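You operate a simulated robot arm through the tools that you are given. There is no shell and no other tool.

You are at the controls of a simulated robot arm. One attempt, no reset.

## Task
Clear the overload trip and get the blower running again.
Fine: bleed valve shut, overload dial at the amps on test card 1, throttle at about mark 4.

The check looks at the end state, three seconds after you hand in, the way a careful person would. Anything else that was tipped, shoved, dropped, spilled or broken makes it a failure.

## Robot
A 7-joint arm with a two-finger gripper, fixed in place. Base frame: the origin is at the foot of the arm, x ahead of it, y to its left, z up; the work surface is at about z = 780. Readings come in mm, rad, newtons and seconds.
With the tool pointing down near the work surface it reaches from about 380 to 780 mm from the base axis. Its first joint turns from -2.496 to 2.496 rad. Payload 2.45 kg.
Tool frame: the origin (TCP) lies between the finger pads and is the grasp point; the fingertips stand 26 mm ahead of it; z points along the fingers, y is the line along which they close. Largest opening 96 mm; the body of the gripper starts 69 mm behind the TCP.
Orientation is that of the tool frame in the base frame, as a unit quaternion [x, y, z, w]. With the fingers straight down and closing along the base's y, the tool's x points along the base's -x, its y along +y and its z along -z.

## Interface
- The arm moves only by the tool move_arm. Its argument "motion" is a list of rows, each an object of numbers (a shift or turn left out is 0, a gripper value left out holds the last): "tx", "ty", "tz": the shift along the base's x, y, z in m; "ax", "ay", "az": the turn, a rotation vector about the base's x, y, z in rad; "jaw": the finger opening in m, from 0 to 0.096. In form: [{"tx": .., "ty": .., "tz": .., "ax": .., "ay": .., "az": .., "jaw": ..}, ...]. A call has 1 to 20 rows; each row is the pose to reach, as a shift and turn from the pose commanded when the call began. A row lasts 0.2 s, in which the tool goes at most 50 mm and 0.15 rad; a call with a longer step from one row to the next is refused whole, and so is a gripper value outside its range. Where a pose cannot be reached the arm comes as near as it can. A force on the tool above 40 N (or 10 N above the force at the start of the call, whichever is more), or a blocked arm, ends the call early, and 0.2 s more pass. The fingers move at their own pace and stop on an object; they squeeze with about 25 N. The grip force told is the motor's: it shows also when the fingers shut on nothing. Time passes only in rows, and 0.2 s behind the last, so rows that repeat a pose let the fingers close. It gives the time, the measured TCP pose, the force on the tool (base axes), the opening and the grip force at its end, in the units of the frame above (readings bear some noise), with the torque about the TCP (base axes, N m) and any sound that the robot's microphone picked up.
- Cameras (640 x 400 px; columns grow to the right, rows downward): "scene" is fixed at [398.5, -502, 1820.9]; the picture's right is [0.94, -0.34, 0.00], its down [-0.23, -0.64, -0.73] and it looks along [0.25, 0.69, -0.68] (base axes); focal length 296 px, centre (320, 200). "wrist" rides on the gripper at [82, 3, -98] in the tool frame; the picture's right is [-0.04, 1.00, 0.00], its down [-0.73, -0.03, -0.68] and it looks along [-0.68, -0.03, 0.73] (tool axes); focal length 256 px, centre (320, 200). There is no depth. A picture from a camera that has moved, and an enlarged one, comes with that camera's place and axes in the base frame and with its lens. The place of the scene camera against the robot may be out by one fixed shift of up to 12 mm in any direction.
- get_image(camera): a new picture of that camera. The clock stands still meanwhile.
- slide_trunk(by): slides the trunk up (or, below 0, down) by that many mm; the arm rides with it, the base frame stays. It gives what a move gives, with no picture.
- close_up(camera, box): a new picture of the part [left, top, right, bottom] of that camera's present view, enlarged. The clock stands still meanwhile.
- job_done(): hands the job in; it is judged then, once.

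Nothing tells you positions but the pictures and the camera data. Unless the task says otherwise, let go and move clear before handing in.

The tools are called after "Call:" by a JSON object that holds its "method" and its "body". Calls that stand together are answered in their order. move_arm: Moves the arm, as the interface text tells. Its arguments: {"type":"object","properties":{"motion":{"type":"array"}},"required":["motion"]} The other tools are called the same way: slide_trunk (by) slides the trunk up or down; get_image (camera) takes a picture; close_up (camera, box) takes an enlarged picture of a part of a camera's view; job_done () hands the job in.

At the start:

```text
time_s: 0.0
tcp_pos: [296.0, 275.9, 1309.7]
ee_rot: [0.0, 1.0, 0.0, 0.0]
contact_force: [0.3, 0.3, 0.6]
ft_torque: [-0.04, -0.02, -0.01]
grip_width: 96.0
grip_force: 0.1
trunk travel left (down, up): [-586.0, 54.0]
```

scene: 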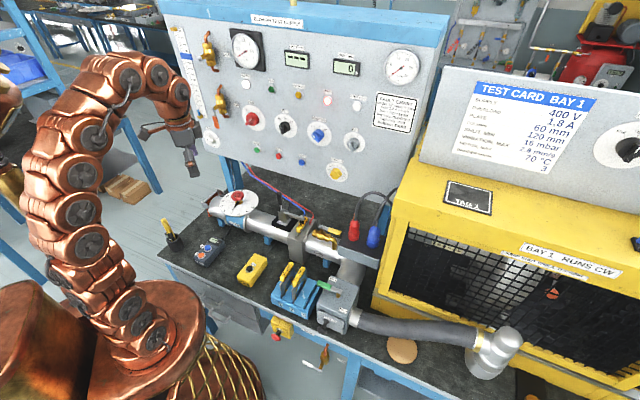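
wrist: 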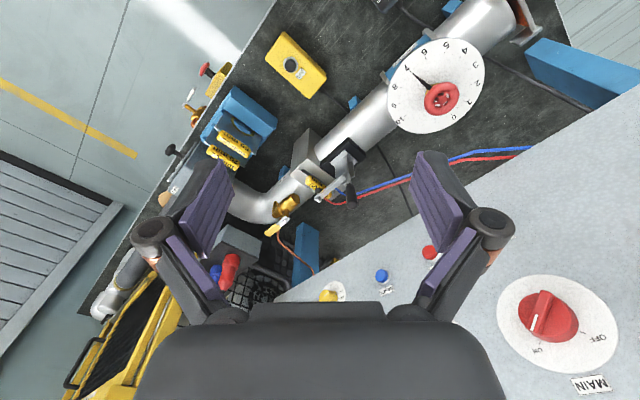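

I see a blower test bench with a panel, a pipe with a throttle dial, a yellow cage and a test card. I'll take enlarged views before moving anything.

Call:
{"method": "close_up", "body": {"camera": "scene", "box": [160, 10, 320, 110]}}

Call:
{"method": "close_up", "body": {"camera": "scene", "box": [280, 20, 440, 120]}}

Call:
{"method": "close_up", "body": {"camera": "scene", "box": [190, 90, 350, 190]}}

Call:
{"method": "close_up", "body": {"camera": "scene", "box": [300, 90, 420, 190]}}

Call:
{"method": "close_up", "body": {"camera": "scene", "box": [160, 180, 320, 280]}}

Call:
{"method": "close_up", "body": {"camera": "scene", "box": [240, 220, 400, 370]}}

Call:
{"method": "close_up", "body": {"camera": "scene", "box": [430, 70, 640, 200]}}

Call:
{"method": "close_up", "body": {"camera": "scene", "box": [380, 170, 640, 390]}}

Call:
{"method": "close_up", "body": {"camera": "wrist", "box": [160, 0, 540, 220]}}

```text
4.00 times, centred on (240, 60) of scene
camera zoom: at [398.5, -502.0, 1820.9], right [0.94, -0.34, 0.0], down [-0.23, -0.64, -0.73], along [0.25, 0.69, -0.68], focal length 1185 px, centre (640, 760)
```

zoom: 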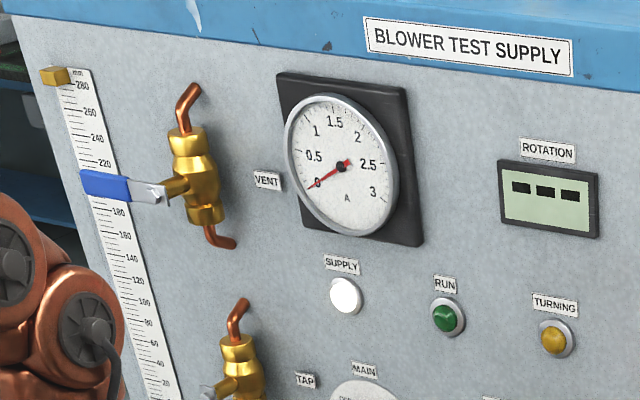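

```text
4.00 times, centred on (360, 70) of scene
camera zoom: at [398.5, -502.0, 1820.9], right [0.94, -0.34, 0.0], down [-0.23, -0.64, -0.73], along [0.25, 0.69, -0.68], focal length 1185 px, centre (160, 720)
```

zoom: 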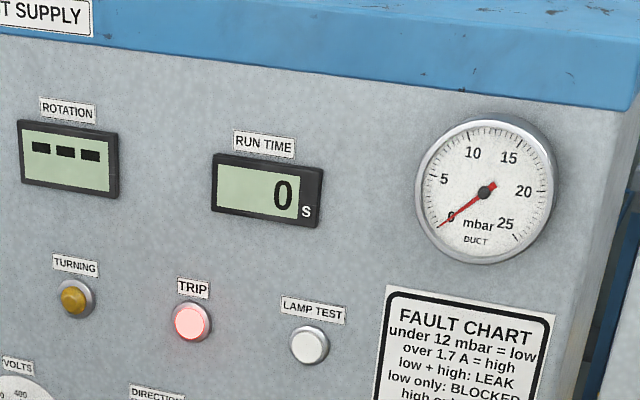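

```text
4.00 times, centred on (270, 140) of scene
camera zoom: at [398.5, -502.0, 1820.9], right [0.94, -0.34, 0.0], down [-0.23, -0.64, -0.73], along [0.25, 0.69, -0.68], focal length 1185 px, centre (520, 440)
```

zoom: 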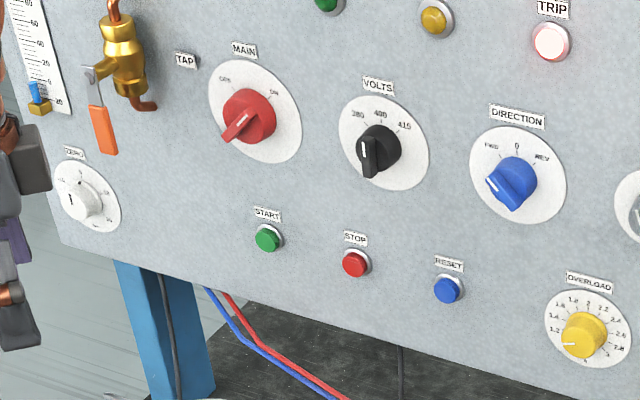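

```text
4.00 times, centred on (360, 140) of scene
camera zoom: at [398.5, -502.0, 1820.9], right [0.94, -0.34, 0.0], down [-0.23, -0.64, -0.73], along [0.25, 0.69, -0.68], focal length 1185 px, centre (160, 440)
```

zoom: 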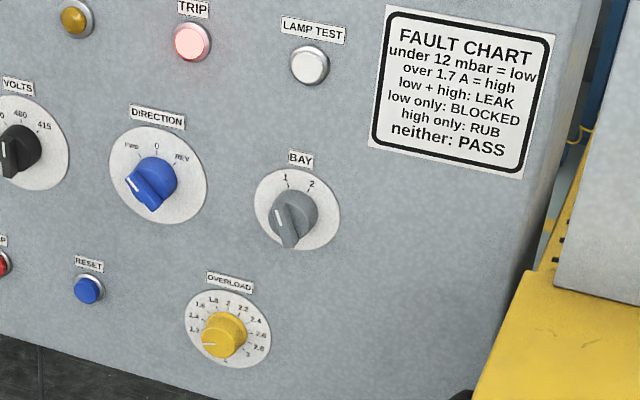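

```text
4.00 times, centred on (240, 230) of scene
camera zoom: at [398.5, -502.0, 1820.9], right [0.94, -0.34, 0.0], down [-0.23, -0.64, -0.73], along [0.25, 0.69, -0.68], focal length 1185 px, centre (640, 80)
```

zoom: 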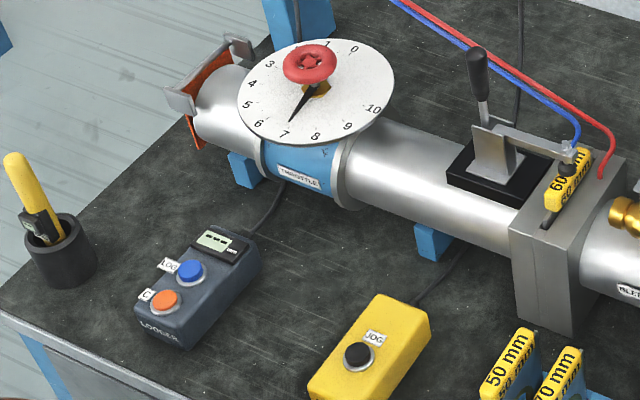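

```text
2.67 times, centred on (320, 295) of scene
camera zoom: at [398.5, -502.0, 1820.9], right [0.94, -0.34, 0.0], down [-0.23, -0.64, -0.73], along [0.25, 0.69, -0.68], focal length 790 px, centre (320, -53)
```

zoom: 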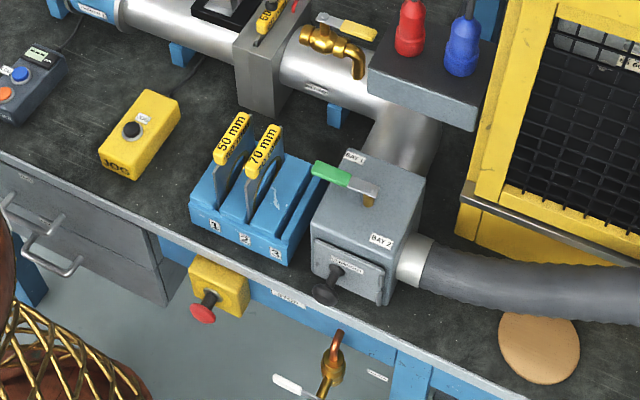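

```text
3.05 times, centred on (535, 135) of scene
camera zoom: at [398.5, -502.0, 1820.9], right [0.94, -0.34, 0.0], down [-0.23, -0.64, -0.73], along [0.25, 0.69, -0.68], focal length 903 px, centre (-335, 398)
```

zoom: 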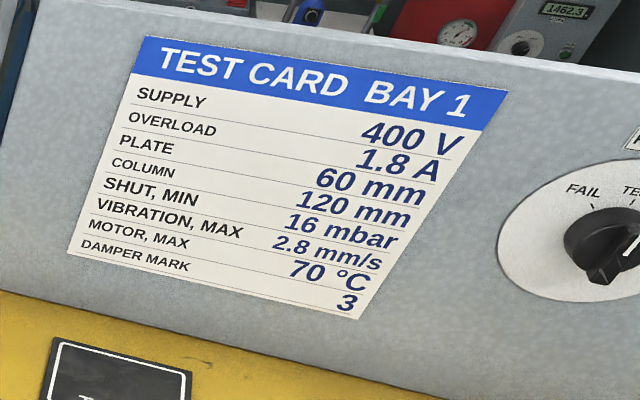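

```text
1.82 times, centred on (510, 280) of scene
camera zoom: at [398.5, -502.0, 1820.9], right [0.94, -0.34, 0.0], down [-0.23, -0.64, -0.73], along [0.25, 0.69, -0.68], focal length 539 px, centre (-26, 54)
```

zoom: 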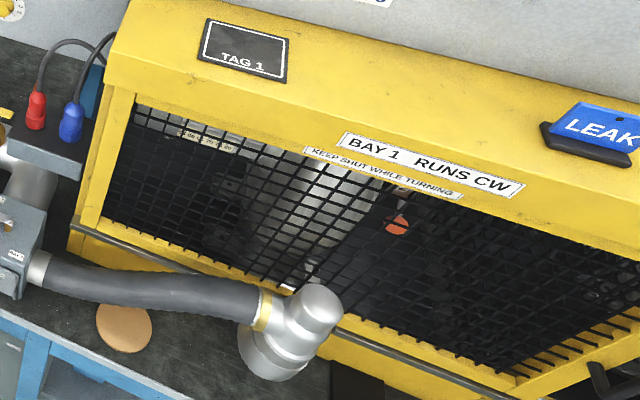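

```text
1.68 times, centred on (350, 110) of wrist
camera zoom: at [214.7, 279.5, 1408.3], right [0.04, 1.0, 0.0], down [0.73, -0.03, 0.68], along [0.68, -0.03, -0.73], focal length 431 px, centre (270, 352)
```

zoom: 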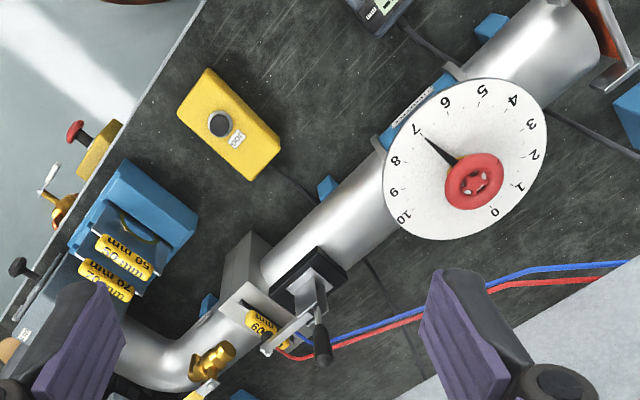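

The bench stands obliquely in front of the robot: the panel's normal is roughly (0.7, 0.7), and the throttle dial is near (390, 483, 955). I'll yaw the tool to face the panel and check the wrist view.

Call:
{"method": "move_arm", "body": {"motion": [{"az": 0.14}, {"az": 0.28}, {"az": 0.42}, {"az": 0.56}, {"az": 0.7}]}}

Call:
{"method": "get_image", "body": {"camera": "wrist"}}

Call:
{"method": "get_image", "body": {"camera": "scene"}}

```text
time_s: 1.2
tcp_pos: [296.4, 276.0, 1309.9]
ee_rot: [-0.345, 0.939, 0.0, 0.001]
contact_force: [0.7, -0.4, 0.1]
ft_torque: [-0.01, -0.01, 0.03]
grip_width: 96.2
grip_force: 0.1
trunk travel left (down, up): [-586.0, 54.0]
```

```text
taken
camera wrist: at [231.7, 225.8, 1408.5], right [-0.62, 0.79, 0.0], down [0.58, 0.45, 0.68], along [0.54, 0.42, -0.73], focal length 256 px, centre (320, 200)
```

wrist: 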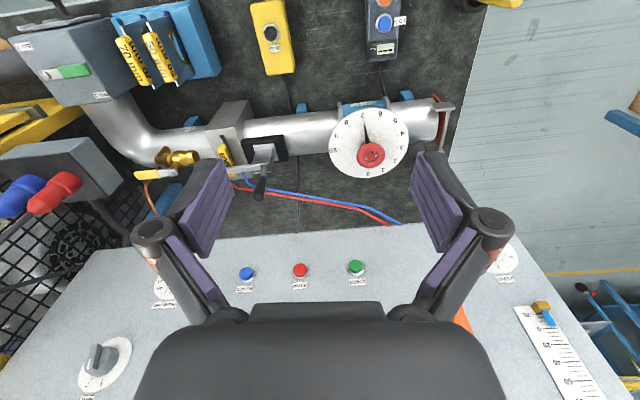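

```text
taken
```

scene: 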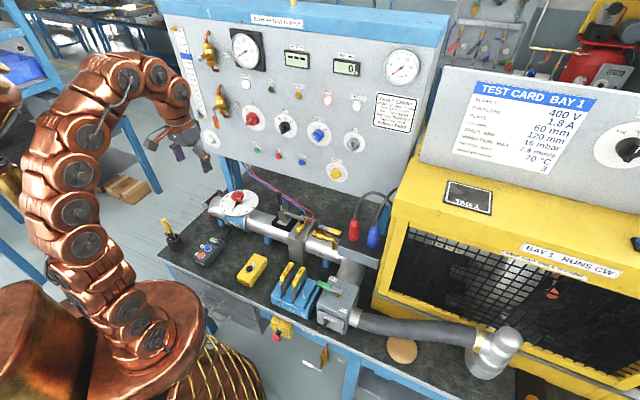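

The panel is nearly square to the tool now. I'll tilt the tool up to bring the whole panel into view.

Call:
{"method": "move_arm", "body": {"motion": [{"ax": 0.09, "ay": -0.107}, {"ax": 0.18, "ay": -0.214}, {"ax": 0.27, "ay": -0.321}, {"ax": 0.36, "ay": -0.428}, {"ax": 0.45, "ay": -0.535}]}}

Call:
{"method": "get_image", "body": {"camera": "wrist"}}

Call:
{"method": "get_image", "body": {"camera": "scene"}}

```text
time_s: 2.4
tcp_pos: [292.8, 276.7, 1312.5]
ee_rot: [-0.325, 0.881, 0.126, 0.321]
contact_force: [0.9, 0.0, -0.2]
ft_torque: [0.0, 0.03, 0.02]
grip_width: 96.2
grip_force: 0.1
trunk travel left (down, up): [-586.0, 54.0]
```

```text
taken
camera wrist: at [195.8, 197.1, 1334.2], right [-0.63, 0.78, 0.04], down [0.12, 0.04, 0.99], along [0.77, 0.63, -0.12], focal length 256 px, centre (320, 200)
```

wrist: 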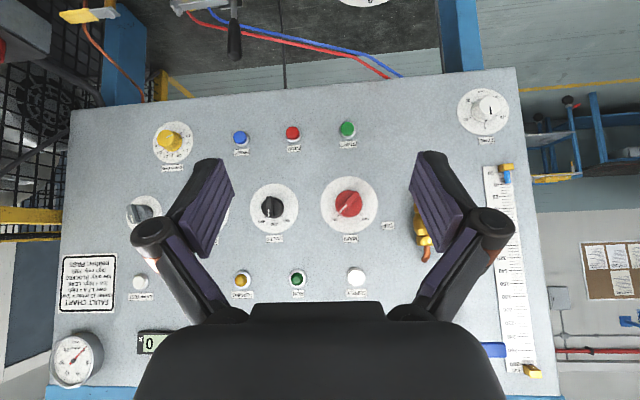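

```text
taken
```

scene: 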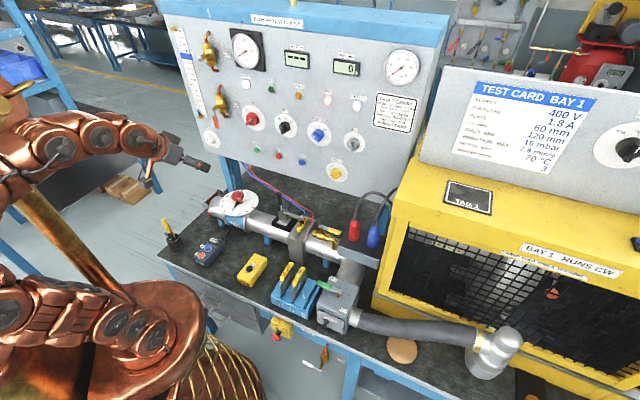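

Good view of the panel (upside down). I'll enlarge the knobs.

Call:
{"method": "close_up", "body": {"camera": "wrist", "box": [120, 100, 280, 200]}}

Call:
{"method": "close_up", "body": {"camera": "wrist", "box": [240, 100, 400, 200]}}

Call:
{"method": "close_up", "body": {"camera": "wrist", "box": [240, 160, 400, 260]}}

Call:
{"method": "close_up", "body": {"camera": "wrist", "box": [50, 180, 210, 280]}}

```text
4.00 times, centred on (200, 150) of wrist
camera zoom: at [195.8, 197.1, 1334.2], right [-0.63, 0.78, 0.04], down [0.12, 0.04, 0.99], along [0.77, 0.63, -0.12], focal length 1024 px, centre (800, 400)
```

zoom: 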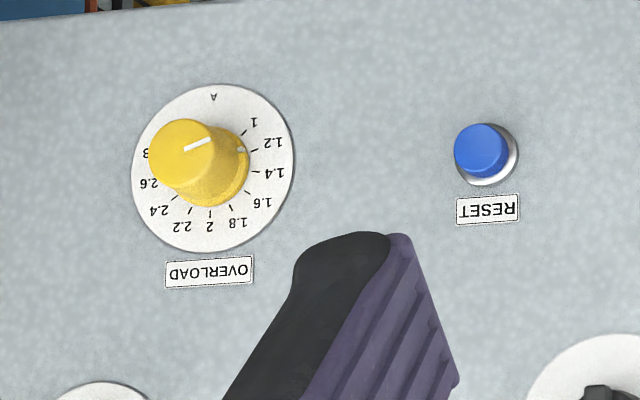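

```text
4.00 times, centred on (320, 150) of wrist
camera zoom: at [195.8, 197.1, 1334.2], right [-0.63, 0.78, 0.04], down [0.12, 0.04, 0.99], along [0.77, 0.63, -0.12], focal length 1024 px, centre (320, 400)
```

zoom: 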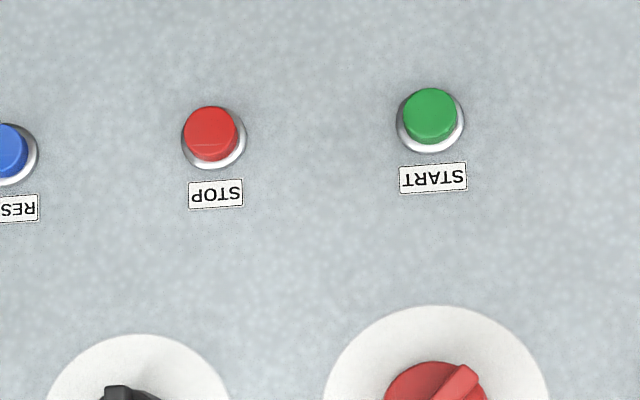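

```text
4.00 times, centred on (320, 210) of wrist
camera zoom: at [195.8, 197.1, 1334.2], right [-0.63, 0.78, 0.04], down [0.12, 0.04, 0.99], along [0.77, 0.63, -0.12], focal length 1024 px, centre (320, 160)
```

zoom: 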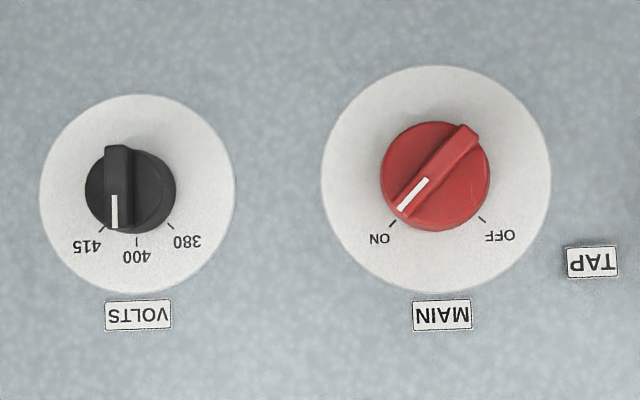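

```text
4.00 times, centred on (130, 230) of wrist
camera zoom: at [195.8, 197.1, 1334.2], right [-0.63, 0.78, 0.04], down [0.12, 0.04, 0.99], along [0.77, 0.63, -0.12], focal length 1024 px, centre (1080, 80)
```

zoom: 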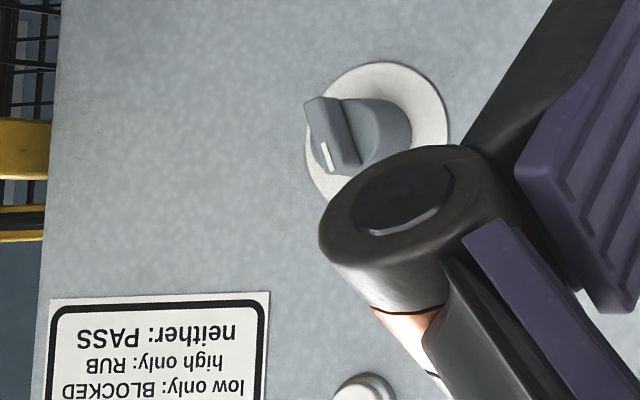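

MAIN is on, VOLTS is at 400, and OVERLOAD is at about 1.2 and needs 1.8. I'll shift sideways for a second viewpoint to triangulate the panel accurately.

Call:
{"method": "move_arm", "body": {"motion": [{"tx": 0.025, "ty": -0.03}, {"tx": 0.05, "ty": -0.06}, {"tx": 0.075, "ty": -0.09}, {"tx": 0.1, "ty": -0.12}, {"tx": 0.125, "ty": -0.15}, {"tx": 0.125, "ty": -0.15}]}}

Call:
{"method": "get_image", "body": {"camera": "wrist"}}

Call:
{"method": "get_image", "body": {"camera": "scene"}}

```text
time_s: 3.8
tcp_pos: [423.0, 126.8, 1309.6]
ee_rot: [-0.322, 0.882, 0.116, 0.322]
contact_force: [0.8, -0.8, 0.5]
ft_torque: [0.02, 0.0, 0.01]
grip_width: 95.9
grip_force: 0.0
trunk travel left (down, up): [-586.0, 54.0]
```

```text
taken
camera wrist: at [324.6, 48.1, 1332.1], right [-0.62, 0.78, 0.02], down [0.11, 0.06, 0.99], along [0.78, 0.62, -0.13], focal length 256 px, centre (320, 200)
```

wrist: 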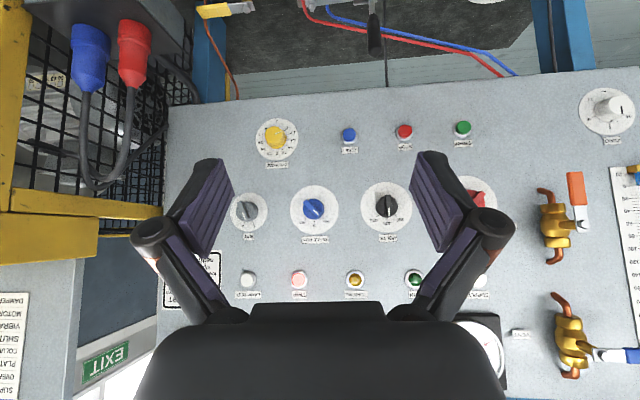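

```text
taken
```

scene: 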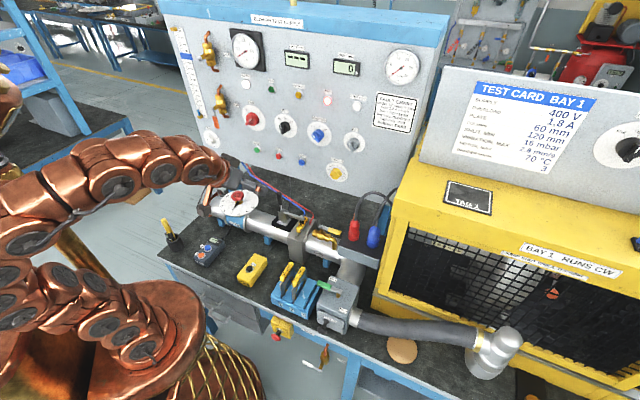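

Now enlargements from this viewpoint.

Call:
{"method": "close_up", "body": {"camera": "wrist", "box": [240, 100, 400, 200]}}

Call:
{"method": "close_up", "body": {"camera": "wrist", "box": [360, 80, 520, 180]}}

Call:
{"method": "close_up", "body": {"camera": "wrist", "box": [220, 180, 380, 280]}}

```text
4.00 times, centred on (320, 150) of wrist
camera zoom: at [324.6, 48.1, 1332.1], right [-0.62, 0.78, 0.02], down [0.11, 0.06, 0.99], along [0.78, 0.62, -0.13], focal length 1024 px, centre (320, 400)
```

zoom: 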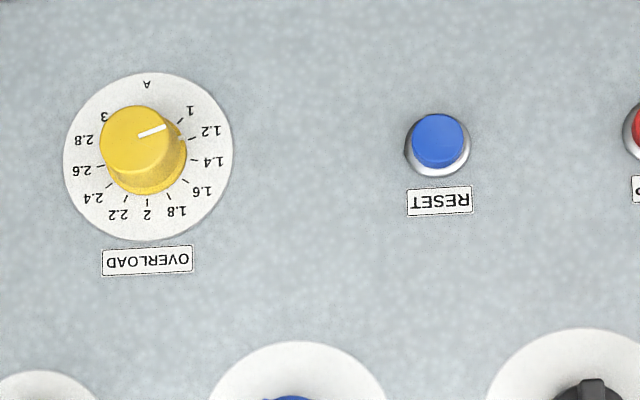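

```text
4.00 times, centred on (440, 130) of wrist
camera zoom: at [324.6, 48.1, 1332.1], right [-0.62, 0.78, 0.02], down [0.11, 0.06, 0.99], along [0.78, 0.62, -0.13], focal length 1024 px, centre (-160, 480)
```

zoom: 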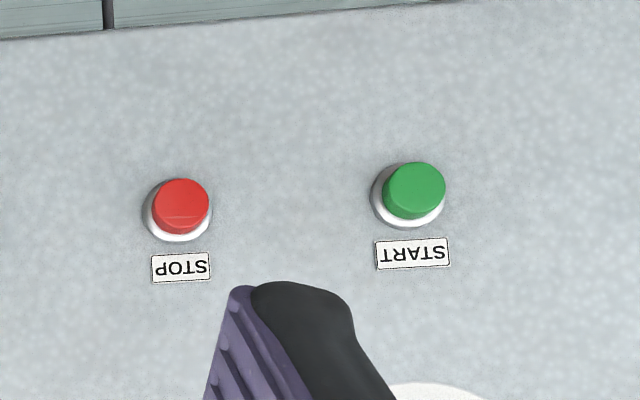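

```text
4.00 times, centred on (300, 230) of wrist
camera zoom: at [324.6, 48.1, 1332.1], right [-0.62, 0.78, 0.02], down [0.11, 0.06, 0.99], along [0.78, 0.62, -0.13], focal length 1024 px, centre (400, 80)
```

zoom: 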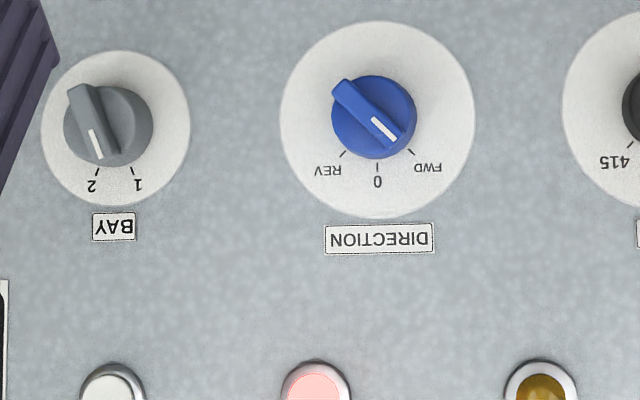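

The panel plane is resolved: RESET ≈ (651, 380, 1154), OVERLOAD dial ≈ (755, 284, 1150), START ≈ (505, 519, 1155), normal ≈ (0.69, 0.72). Next I'll look at the bleed valve and throttle, then get a wrist view down over the pipe.

Call:
{"method": "close_up", "body": {"camera": "scene", "box": [285, 205, 365, 265]}}

Call:
{"method": "close_up", "body": {"camera": "scene", "box": [200, 175, 280, 235]}}

Call:
{"method": "move_arm", "body": {"motion": [{"ax": -0.09, "ay": 0.107, "tz": -0.03}, {"ax": -0.18, "ay": 0.214, "tz": -0.06}, {"ax": -0.27, "ay": 0.321, "tz": -0.09}, {"ax": -0.36, "ay": 0.428, "tz": -0.1}, {"ax": -0.45, "ay": 0.535, "tz": -0.1}, {"ax": -0.45, "ay": 0.535, "tz": -0.1}]}}

Call:
{"method": "get_image", "body": {"camera": "wrist"}}

Call:
{"method": "get_image", "body": {"camera": "scene"}}

```text
6.67 times, centred on (325, 235) of scene
camera zoom: at [398.5, -502.0, 1820.9], right [0.94, -0.34, 0.0], down [-0.23, -0.64, -0.73], along [0.25, 0.69, -0.68], focal length 1975 px, centre (287, -33)
```

zoom: 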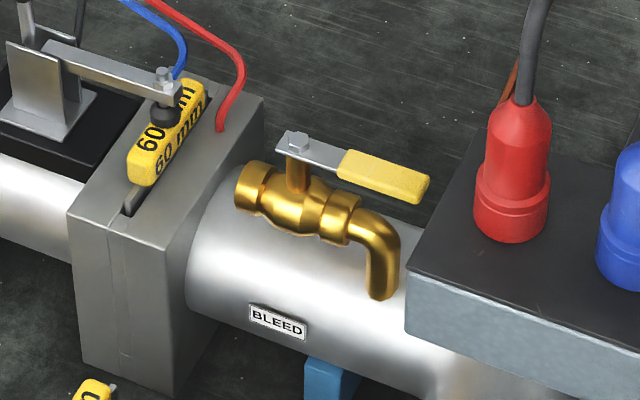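

```text
6.67 times, centred on (240, 205) of scene
camera zoom: at [398.5, -502.0, 1820.9], right [0.94, -0.34, 0.0], down [-0.23, -0.64, -0.73], along [0.25, 0.69, -0.68], focal length 1975 px, centre (853, 167)
```

zoom: 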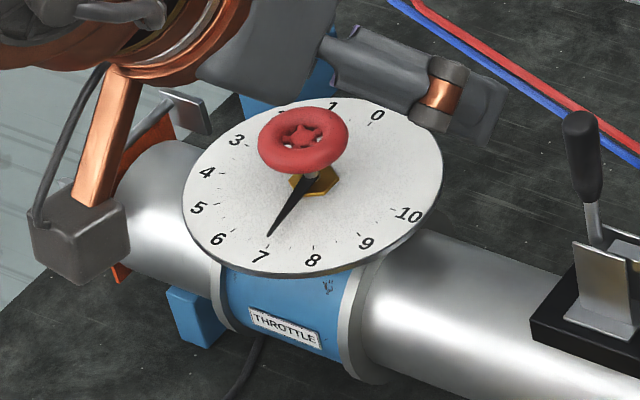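

```text
time_s: 5.2
tcp_pos: [422.1, 126.6, 1209.8]
ee_rot: [-0.344, 0.939, -0.001, -0.001]
contact_force: [0.4, 0.7, -0.6]
ft_torque: [0.01, -0.04, 0.0]
grip_width: 96.2
grip_force: 0.0
trunk travel left (down, up): [-586.0, 54.0]
```

```text
taken
camera wrist: at [357.1, 76.7, 1308.3], right [-0.61, 0.79, 0.0], down [0.58, 0.45, 0.68], along [0.54, 0.42, -0.73], focal length 256 px, centre (320, 200)
```

wrist: 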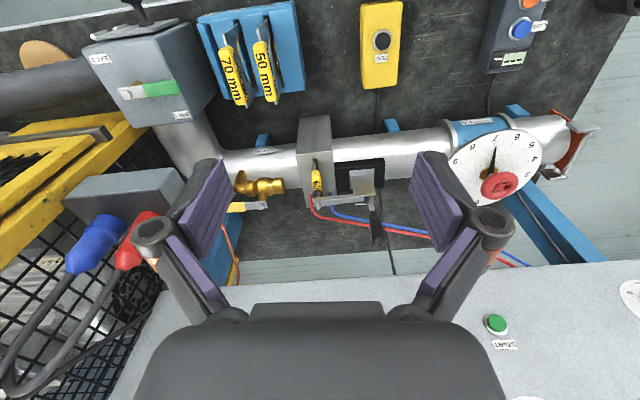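

```text
taken
```

scene: 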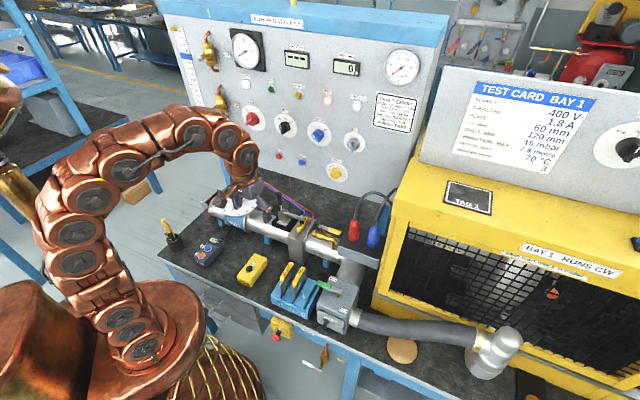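

The BLEED lever lies parallel to its body, so the valve is open. The other valves suggest it closes clockwise, with the lever swinging toward the bench front. I'll move for a closer overhead view of it.

Call:
{"method": "move_arm", "body": {"motion": [{"tx": 0.03, "ty": 0.005, "tz": -0.01}, {"tx": 0.06, "ty": 0.01, "tz": -0.02}, {"tx": 0.09, "ty": 0.015, "tz": -0.03}, {"tx": 0.12, "ty": 0.02, "tz": -0.045}, {"tx": 0.148, "ty": 0.024, "tz": -0.06}, {"tx": 0.148, "ty": 0.024, "tz": -0.06}]}}

Call:
{"method": "get_image", "body": {"camera": "wrist"}}

Call:
{"method": "get_image", "body": {"camera": "scene"}}

Call:
{"method": "close_up", "body": {"camera": "wrist", "box": [220, 80, 420, 205]}}

```text
time_s: 6.6
tcp_pos: [569.9, 151.3, 1150.7]
ee_rot: [-0.343, 0.939, 0.0, 0.0]
contact_force: [0.1, -0.4, -1.1]
ft_torque: [0.0, 0.01, -0.01]
grip_width: 95.8
grip_force: 0.0
trunk travel left (down, up): [-586.0, 54.0]
```

```text
taken
camera wrist: at [505.9, 101.1, 1248.9], right [-0.61, 0.79, 0.0], down [0.58, 0.45, 0.68], along [0.54, 0.42, -0.73], focal length 256 px, centre (320, 200)
```

wrist: 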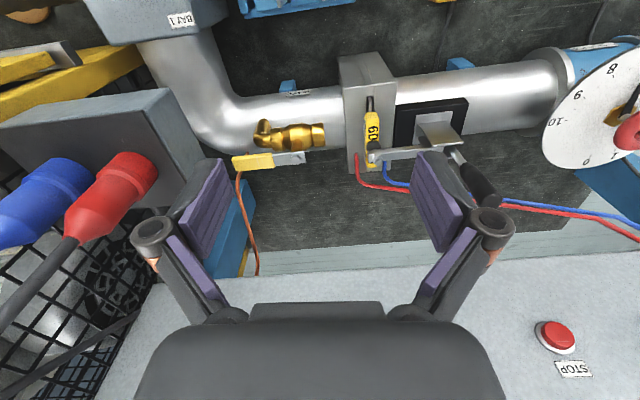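

```text
taken
```

scene: 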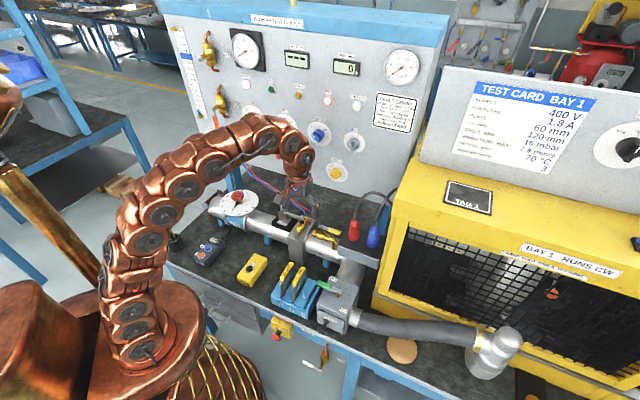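

```text
3.20 times, centred on (320, 142) of wrist
camera zoom: at [505.9, 101.1, 1248.9], right [-0.61, 0.79, 0.0], down [0.58, 0.45, 0.68], along [0.54, 0.42, -0.73], focal length 819 px, centre (320, 384)
```

zoom: 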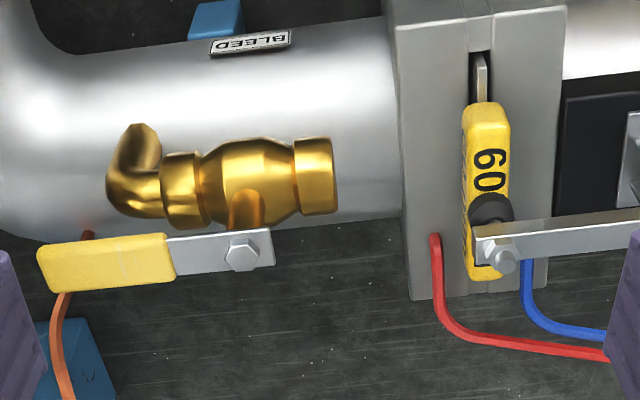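

The lever pivot is at about (658, 183, 997), with the tip pointing along (0.68, -0.73) toward the plug box. I'll enlarge the surroundings of the lever before planning the swing.

Call:
{"method": "close_up", "body": {"camera": "wrist", "box": [0, 60, 260, 230]}}

Call:
{"method": "close_up", "body": {"camera": "wrist", "box": [180, 130, 300, 290]}}

Call:
{"method": "close_up", "body": {"camera": "scene", "box": [290, 180, 410, 270]}}

```text
2.35 times, centred on (130, 145) of wrist
camera zoom: at [505.9, 101.1, 1248.9], right [-0.61, 0.79, 0.0], down [0.58, 0.45, 0.68], along [0.54, 0.42, -0.73], focal length 602 px, centre (767, 329)
```

zoom: 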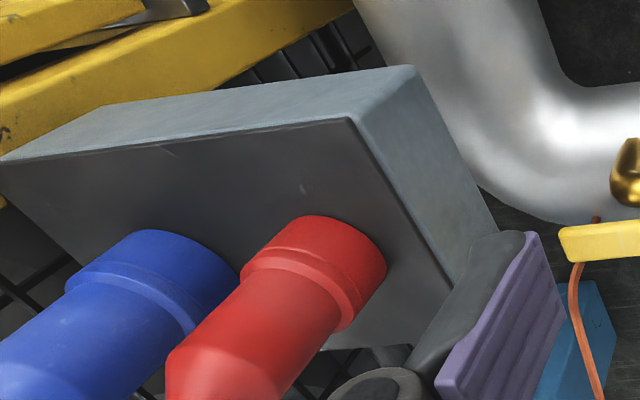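

```text
2.50 times, centred on (240, 210) of wrist
camera zoom: at [505.9, 101.1, 1248.9], right [-0.61, 0.79, 0.0], down [0.58, 0.45, 0.68], along [0.54, 0.42, -0.73], focal length 640 px, centre (520, 175)
```

zoom: 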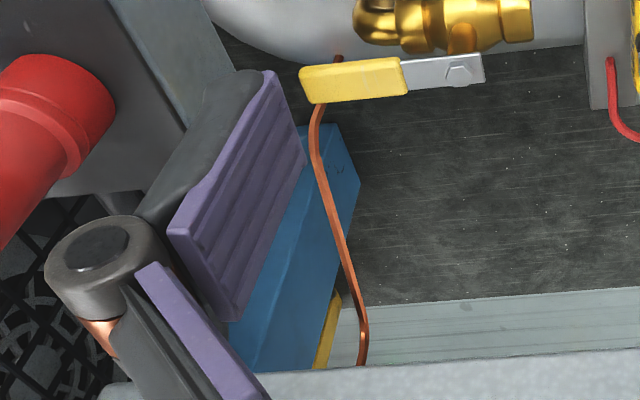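

```text
4.44 times, centred on (350, 225) of scene
camera zoom: at [398.5, -502.0, 1820.9], right [0.94, -0.34, 0.0], down [-0.23, -0.64, -0.73], along [0.25, 0.69, -0.68], focal length 1316 px, centre (187, 89)
```

zoom: 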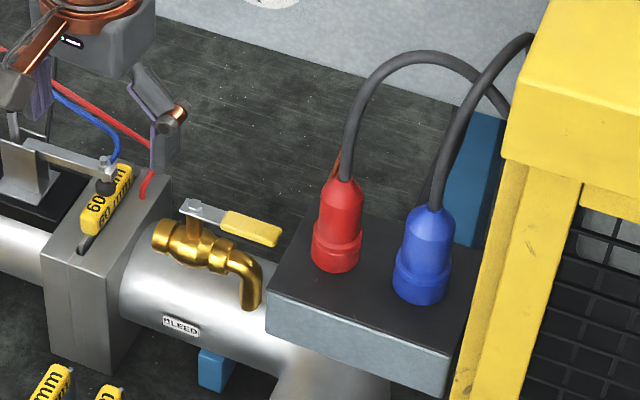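

Plan: close the fingers, hover behind the lever (panel side), then sweep it clockwise toward the bench front. I'll hover first.

Call:
{"method": "move_arm", "body": {"motion": [{"tx": 0.03, "ty": 0.004, "jaw": 0}, {"tx": 0.06, "ty": 0.008, "jaw": 0}, {"tx": 0.09, "ty": 0.012, "jaw": 0}, {"tx": 0.12, "ty": 0.016, "jaw": 0}, {"tx": 0.143, "ty": 0.018, "jaw": 0}, {"tx": 0.143, "ty": 0.018, "tz": -0.03, "jaw": 0}, {"tx": 0.143, "ty": 0.018, "tz": -0.06, "jaw": 0}, {"tx": 0.143, "ty": 0.018, "tz": -0.06, "jaw": 0}]}}

Call:
{"method": "get_image", "body": {"camera": "wrist"}}

Call:
{"method": "get_image", "body": {"camera": "scene"}}

Call:
{"method": "close_up", "body": {"camera": "scene", "box": [270, 160, 390, 260]}}

```text
time_s: 8.4
tcp_pos: [706.2, 166.9, 1081.5]
ee_rot: [-0.344, 0.939, 0.0, 0.0]
contact_force: [-0.1, -0.2, 0.3]
ft_torque: [-0.03, -0.03, 0.01]
grip_width: 0.4
grip_force: 25.6
out of reach, approached as far as the arm can: row 4, 5, 6, 7, 8
trunk travel left (down, up): [-586.0, 54.0]
```

```text
taken
camera wrist: at [641.5, 117.8, 1180.5], right [-0.61, 0.79, 0.0], down [0.58, 0.45, 0.68], along [0.54, 0.42, -0.73], focal length 256 px, centre (320, 200)
```

wrist: 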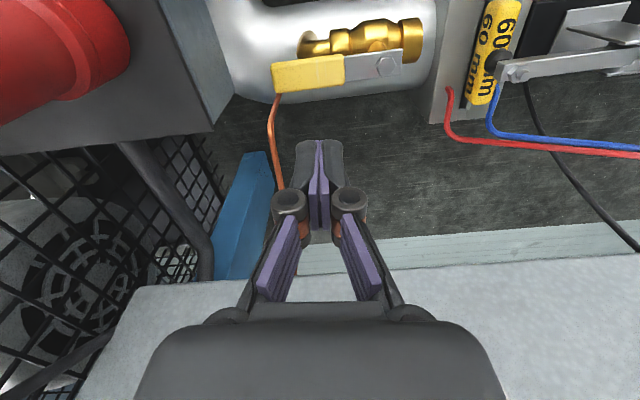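

```text
taken
```

scene: 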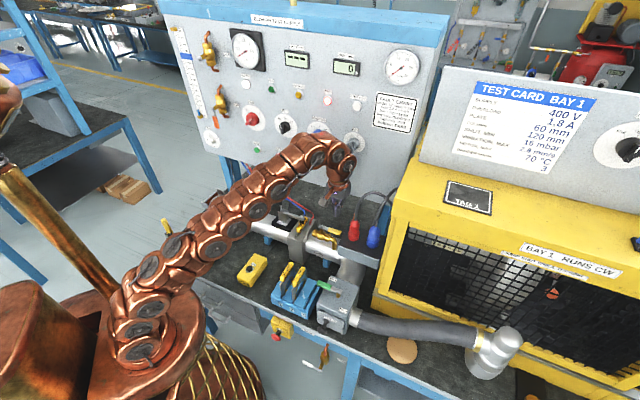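

```text
4.00 times, centred on (330, 210) of scene
camera zoom: at [398.5, -502.0, 1820.9], right [0.94, -0.34, 0.0], down [-0.23, -0.64, -0.73], along [0.25, 0.69, -0.68], focal length 1185 px, centre (280, 160)
```

zoom: 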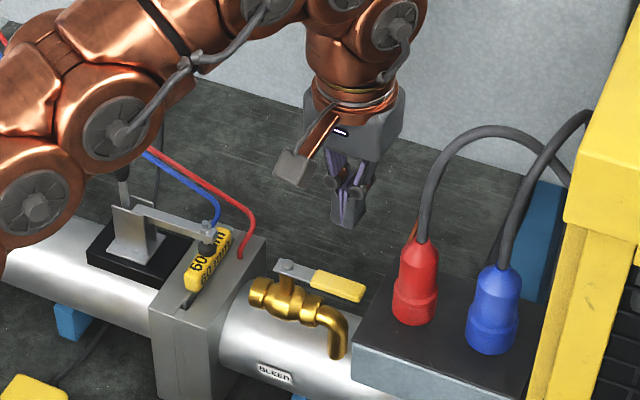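

Partly at the reach limit up high, but lower should be reachable. The refined pivot is (655, 181, ~1000). I'll descend behind the lever.

Call:
{"method": "move_arm", "body": {"motion": [{"tx": -0.003, "ty": -0.002, "tz": -0.02}, {"tx": -0.003, "ty": -0.002, "tz": -0.04}, {"tx": -0.003, "ty": -0.002, "tz": -0.06}, {"tx": -0.003, "ty": -0.002, "tz": -0.06}]}}

Call:
{"method": "get_image", "body": {"camera": "wrist"}}

Call:
{"method": "close_up", "body": {"camera": "scene", "box": [270, 160, 390, 260]}}

```text
time_s: 9.4
tcp_pos: [701.5, 164.4, 1020.2]
ee_rot: [-0.343, 0.939, 0.0, 0.001]
contact_force: [-1.4, -0.5, -0.1]
ft_torque: [0.01, -0.01, -0.03]
grip_width: 0.0
grip_force: 25.3
trunk travel left (down, up): [-586.0, 54.0]
```

```text
taken
camera wrist: at [637.3, 115.2, 1119.3], right [-0.61, 0.79, 0.0], down [0.58, 0.45, 0.68], along [0.54, 0.42, -0.73], focal length 256 px, centre (320, 200)
```

wrist: 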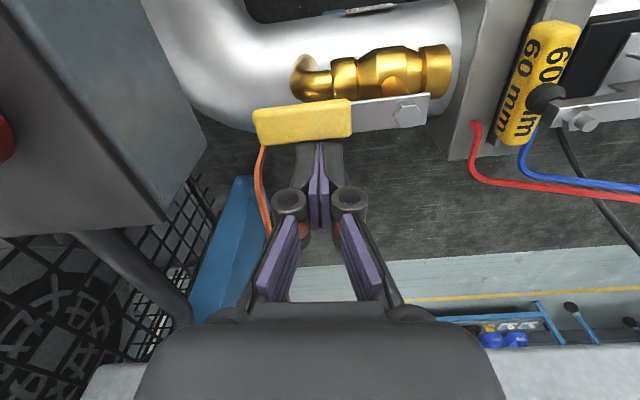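

```text
4.00 times, centred on (330, 210) of scene
camera zoom: at [398.5, -502.0, 1820.9], right [0.94, -0.34, 0.0], down [-0.23, -0.64, -0.73], along [0.25, 0.69, -0.68], focal length 1185 px, centre (280, 160)
```

zoom: 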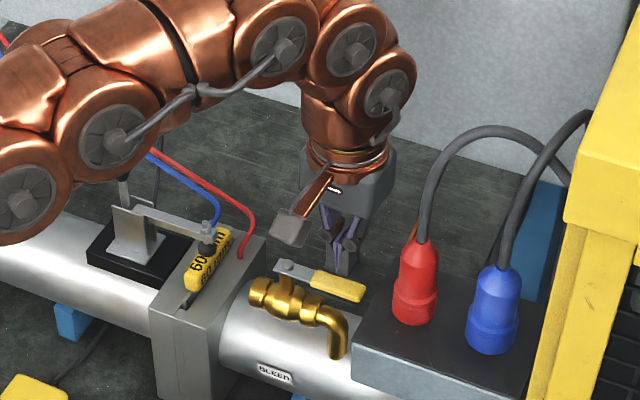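

The fingertip is just behind the lever, a little close to it. I'll back off 8 mm, then lower 15 mm.

Call:
{"method": "move_arm", "body": {"motion": [{"tx": 0.006, "ty": 0.0055}, {"tx": 0.006, "ty": 0.0055, "tz": -0.008}, {"tx": 0.006, "ty": 0.0055, "tz": -0.016}, {"tx": 0.006, "ty": 0.0055, "tz": -0.016}]}}

Call:
{"method": "get_image", "body": {"camera": "wrist"}}

Call:
{"method": "close_up", "body": {"camera": "scene", "box": [300, 190, 380, 250]}}

```text
time_s: 10.4
tcp_pos: [708.9, 171.0, 1007.2]
ee_rot: [-0.343, 0.939, 0.0, 0.0]
contact_force: [0.5, -1.6, -0.4]
ft_torque: [0.02, -0.04, -0.01]
grip_width: 0.0
grip_force: 25.3
trunk travel left (down, up): [-586.0, 54.0]
```

```text
taken
camera wrist: at [644.5, 120.9, 1104.4], right [-0.61, 0.79, 0.0], down [0.58, 0.45, 0.68], along [0.54, 0.42, -0.73], focal length 256 px, centre (320, 200)
```

wrist: 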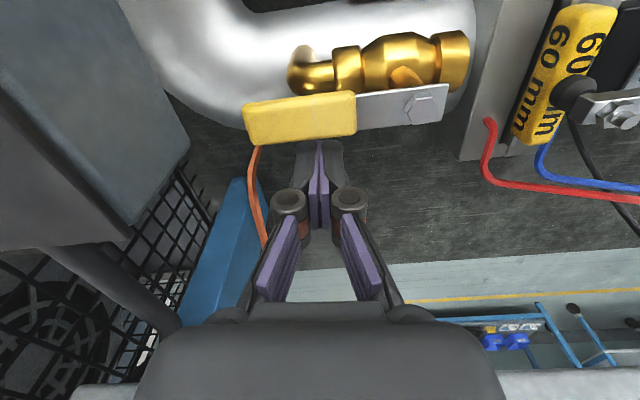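

```text
6.67 times, centred on (340, 220) of scene
camera zoom: at [398.5, -502.0, 1820.9], right [0.94, -0.34, 0.0], down [-0.23, -0.64, -0.73], along [0.25, 0.69, -0.68], focal length 1975 px, centre (187, 67)
```

zoom: 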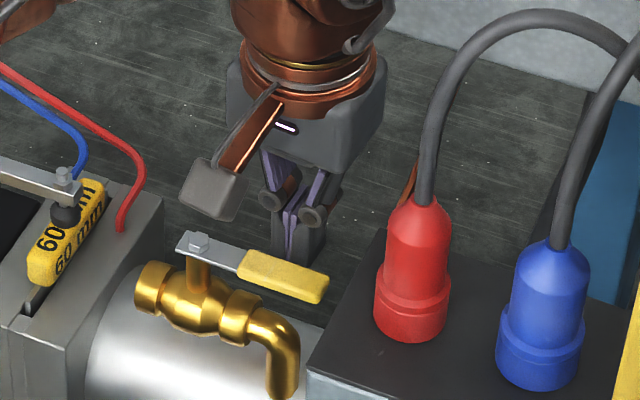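

The fingers are positioned behind the lever. I'll push the first 30° of the arc and check.

Call:
{"method": "move_arm", "body": {"motion": [{"tx": -0.0045, "ty": -0.0055}, {"tx": -0.0087, "ty": -0.0107}, {"tx": -0.0115, "ty": -0.016}, {"tx": -0.0139, "ty": -0.0207}, {"tx": -0.018, "ty": -0.0255}, {"tx": -0.0222, "ty": -0.0298}]}}

Call:
{"method": "get_image", "body": {"camera": "wrist"}}

Call:
{"method": "close_up", "body": {"camera": "scene", "box": [300, 190, 380, 250]}}

```text
time_s: 11.8
tcp_pos: [684.8, 139.7, 1006.3]
ee_rot: [-0.344, 0.939, -0.001, -0.001]
contact_force: [1.1, 0.1, -0.5]
ft_torque: [-0.04, -0.01, -0.01]
grip_width: 0.0
grip_force: 25.1
trunk travel left (down, up): [-586.0, 54.0]
```

```text
taken
camera wrist: at [620.9, 90.5, 1104.2], right [-0.61, 0.79, 0.0], down [0.58, 0.45, 0.68], along [0.53, 0.42, -0.74], focal length 256 px, centre (320, 200)
```

wrist: 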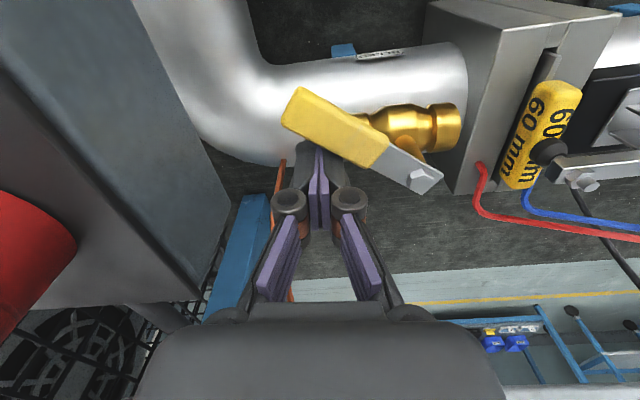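

```text
6.67 times, centred on (340, 220) of scene
camera zoom: at [398.5, -502.0, 1820.9], right [0.94, -0.34, 0.0], down [-0.23, -0.64, -0.73], along [0.25, 0.69, -0.68], focal length 1975 px, centre (187, 67)
```

zoom: 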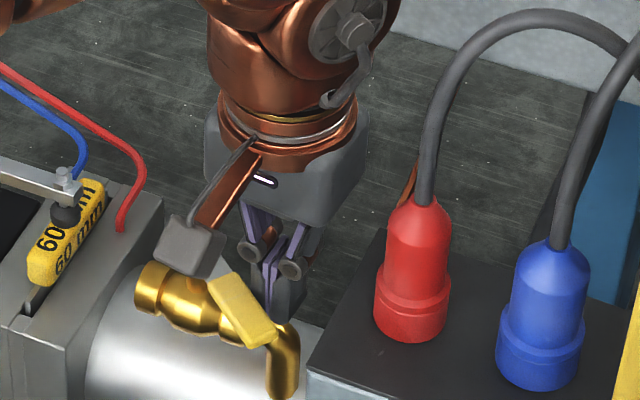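

The lever turns freely clockwise. I'll continue to the 90° position.

Call:
{"method": "move_arm", "body": {"motion": [{"tx": -0.0055, "ty": -0.0035}, {"tx": -0.0114, "ty": -0.0069}, {"tx": -0.018, "ty": -0.009}, {"tx": -0.0251, "ty": -0.0102}, {"tx": -0.032, "ty": -0.0102}, {"tx": -0.0391, "ty": -0.0097}, {"tx": -0.046, "ty": -0.0075}, {"tx": -0.0531, "ty": -0.0046}, {"tx": -0.0551, "ty": -0.0025}]}}

Call:
{"method": "get_image", "body": {"camera": "wrist"}}

Call:
{"method": "close_up", "body": {"camera": "scene", "box": [300, 190, 380, 250]}}

```text
time_s: 13.7
tcp_pos: [636.6, 131.0, 1006.6]
ee_rot: [-0.342, 0.94, -0.002, 0.006]
contact_force: [14.8, -10.1, 2.1]
ft_torque: [-0.04, -0.07, -0.1]
grip_width: 0.0
grip_force: 25.5
trunk travel left (down, up): [-586.0, 54.0]
stopped in row 9: the force on the tool passed its limit at 43 N (the readings are from after the stop); the commanded pose is now the measured one
```

```text
taken
camera wrist: at [570.9, 81.7, 1104.8], right [-0.61, 0.79, -0.01], down [0.57, 0.45, 0.69], along [0.55, 0.41, -0.73], focal length 256 px, centre (320, 200)
```

wrist: 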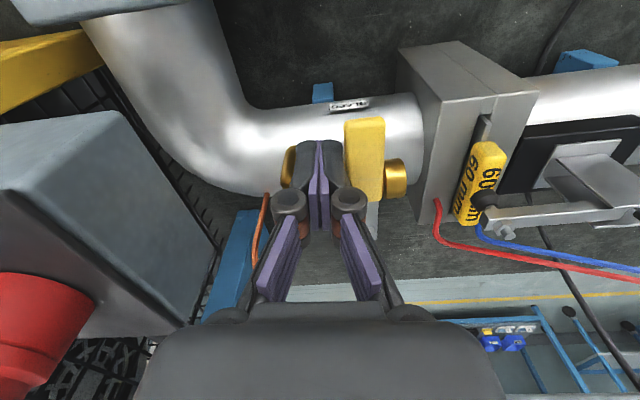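

```text
6.67 times, centred on (340, 220) of scene
camera zoom: at [398.5, -502.0, 1820.9], right [0.94, -0.34, 0.0], down [-0.23, -0.64, -0.73], along [0.25, 0.69, -0.68], focal length 1975 px, centre (187, 67)
```

zoom: 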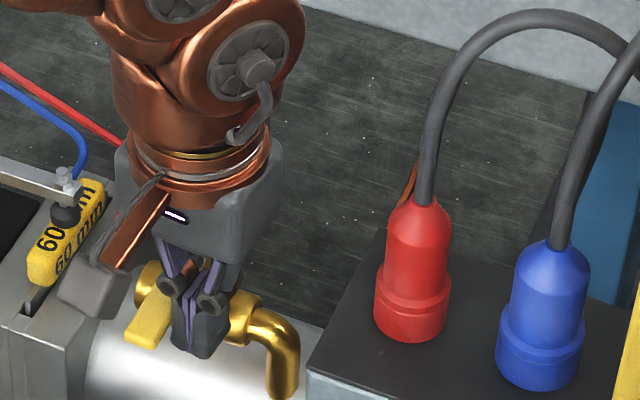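

The lever reached its end stop, perpendicular to the body. I'll back off and lift clear, then verify.

Call:
{"method": "move_arm", "body": {"motion": [{"tx": 0.004, "ty": -0.0045}, {"tx": 0.0085, "ty": -0.009}, {"tx": 0.0085, "ty": -0.009, "tz": 0.03}, {"tx": 0.0085, "ty": -0.009, "tz": 0.07}, {"tx": -0.02, "ty": -0.0, "tz": 0.11}, {"tx": -0.06, "ty": 0.01, "tz": 0.14}, {"tx": -0.06, "ty": 0.01, "tz": 0.14}]}}

Call:
{"method": "get_image", "body": {"camera": "wrist"}}

Call:
{"method": "close_up", "body": {"camera": "scene", "box": [280, 190, 380, 260]}}

```text
refused: row 6 steps farther than a row can; nothing moved
```

```text
taken
camera wrist: at [570.9, 81.7, 1104.8], right [-0.61, 0.79, -0.01], down [0.57, 0.45, 0.69], along [0.55, 0.41, -0.73], focal length 256 px, centre (320, 200)
```

wrist: 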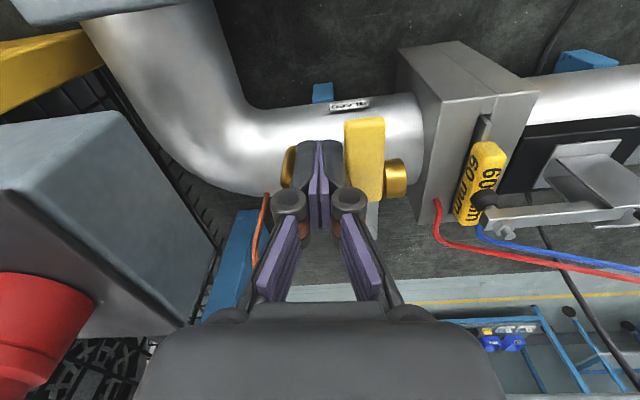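

```text
5.71 times, centred on (330, 225) of scene
camera zoom: at [398.5, -502.0, 1820.9], right [0.94, -0.34, 0.0], down [-0.23, -0.64, -0.73], along [0.25, 0.69, -0.68], focal length 1693 px, centre (263, 57)
```

zoom: 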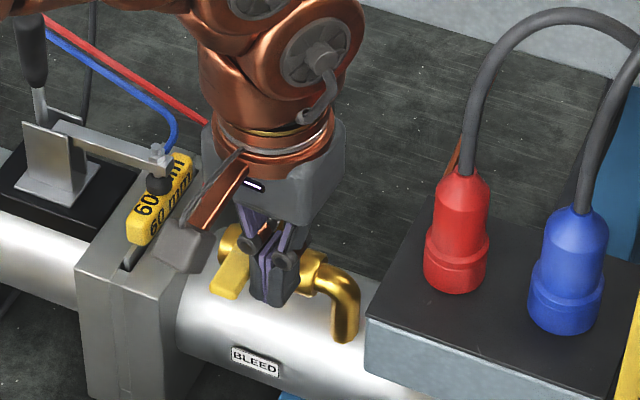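

That row was too long, so I'm repeating it with smaller steps.

Call:
{"method": "move_arm", "body": {"motion": [{"tx": 0.004, "ty": -0.0045}, {"tx": 0.0085, "ty": -0.009}, {"tx": 0.0085, "ty": -0.009, "tz": 0.03}, {"tx": 0.0085, "ty": -0.009, "tz": 0.07}, {"tx": -0.01, "ty": -0.005, "tz": 0.105}, {"tx": -0.035, "ty": 0.0, "tz": 0.14}, {"tx": -0.06, "ty": 0.01, "tz": 0.16}, {"tx": -0.06, "ty": 0.01, "tz": 0.16}]}}

Call:
{"method": "get_image", "body": {"camera": "wrist"}}

Call:
{"method": "close_up", "body": {"camera": "scene", "box": [280, 190, 380, 260]}}

```text
time_s: 15.5
tcp_pos: [574.8, 143.5, 1168.8]
ee_rot: [-0.343, 0.939, -0.002, 0.005]
contact_force: [-1.1, -1.1, -0.9]
ft_torque: [0.02, -0.02, 0.01]
grip_width: 0.0
grip_force: 25.5
trunk travel left (down, up): [-586.0, 54.0]
```

```text
taken
camera wrist: at [509.6, 94.2, 1266.2], right [-0.61, 0.79, -0.01], down [0.57, 0.45, 0.68], along [0.54, 0.42, -0.73], focal length 256 px, centre (320, 200)
```

wrist: 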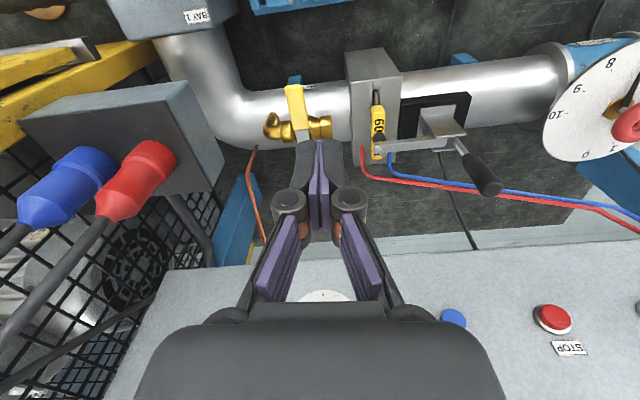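

```text
5.71 times, centred on (330, 225) of scene
camera zoom: at [398.5, -502.0, 1820.9], right [0.94, -0.34, 0.0], down [-0.23, -0.64, -0.73], along [0.25, 0.69, -0.68], focal length 1693 px, centre (263, 57)
```

zoom: 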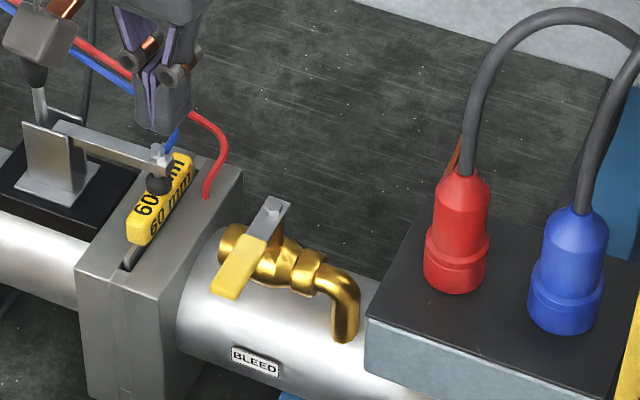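

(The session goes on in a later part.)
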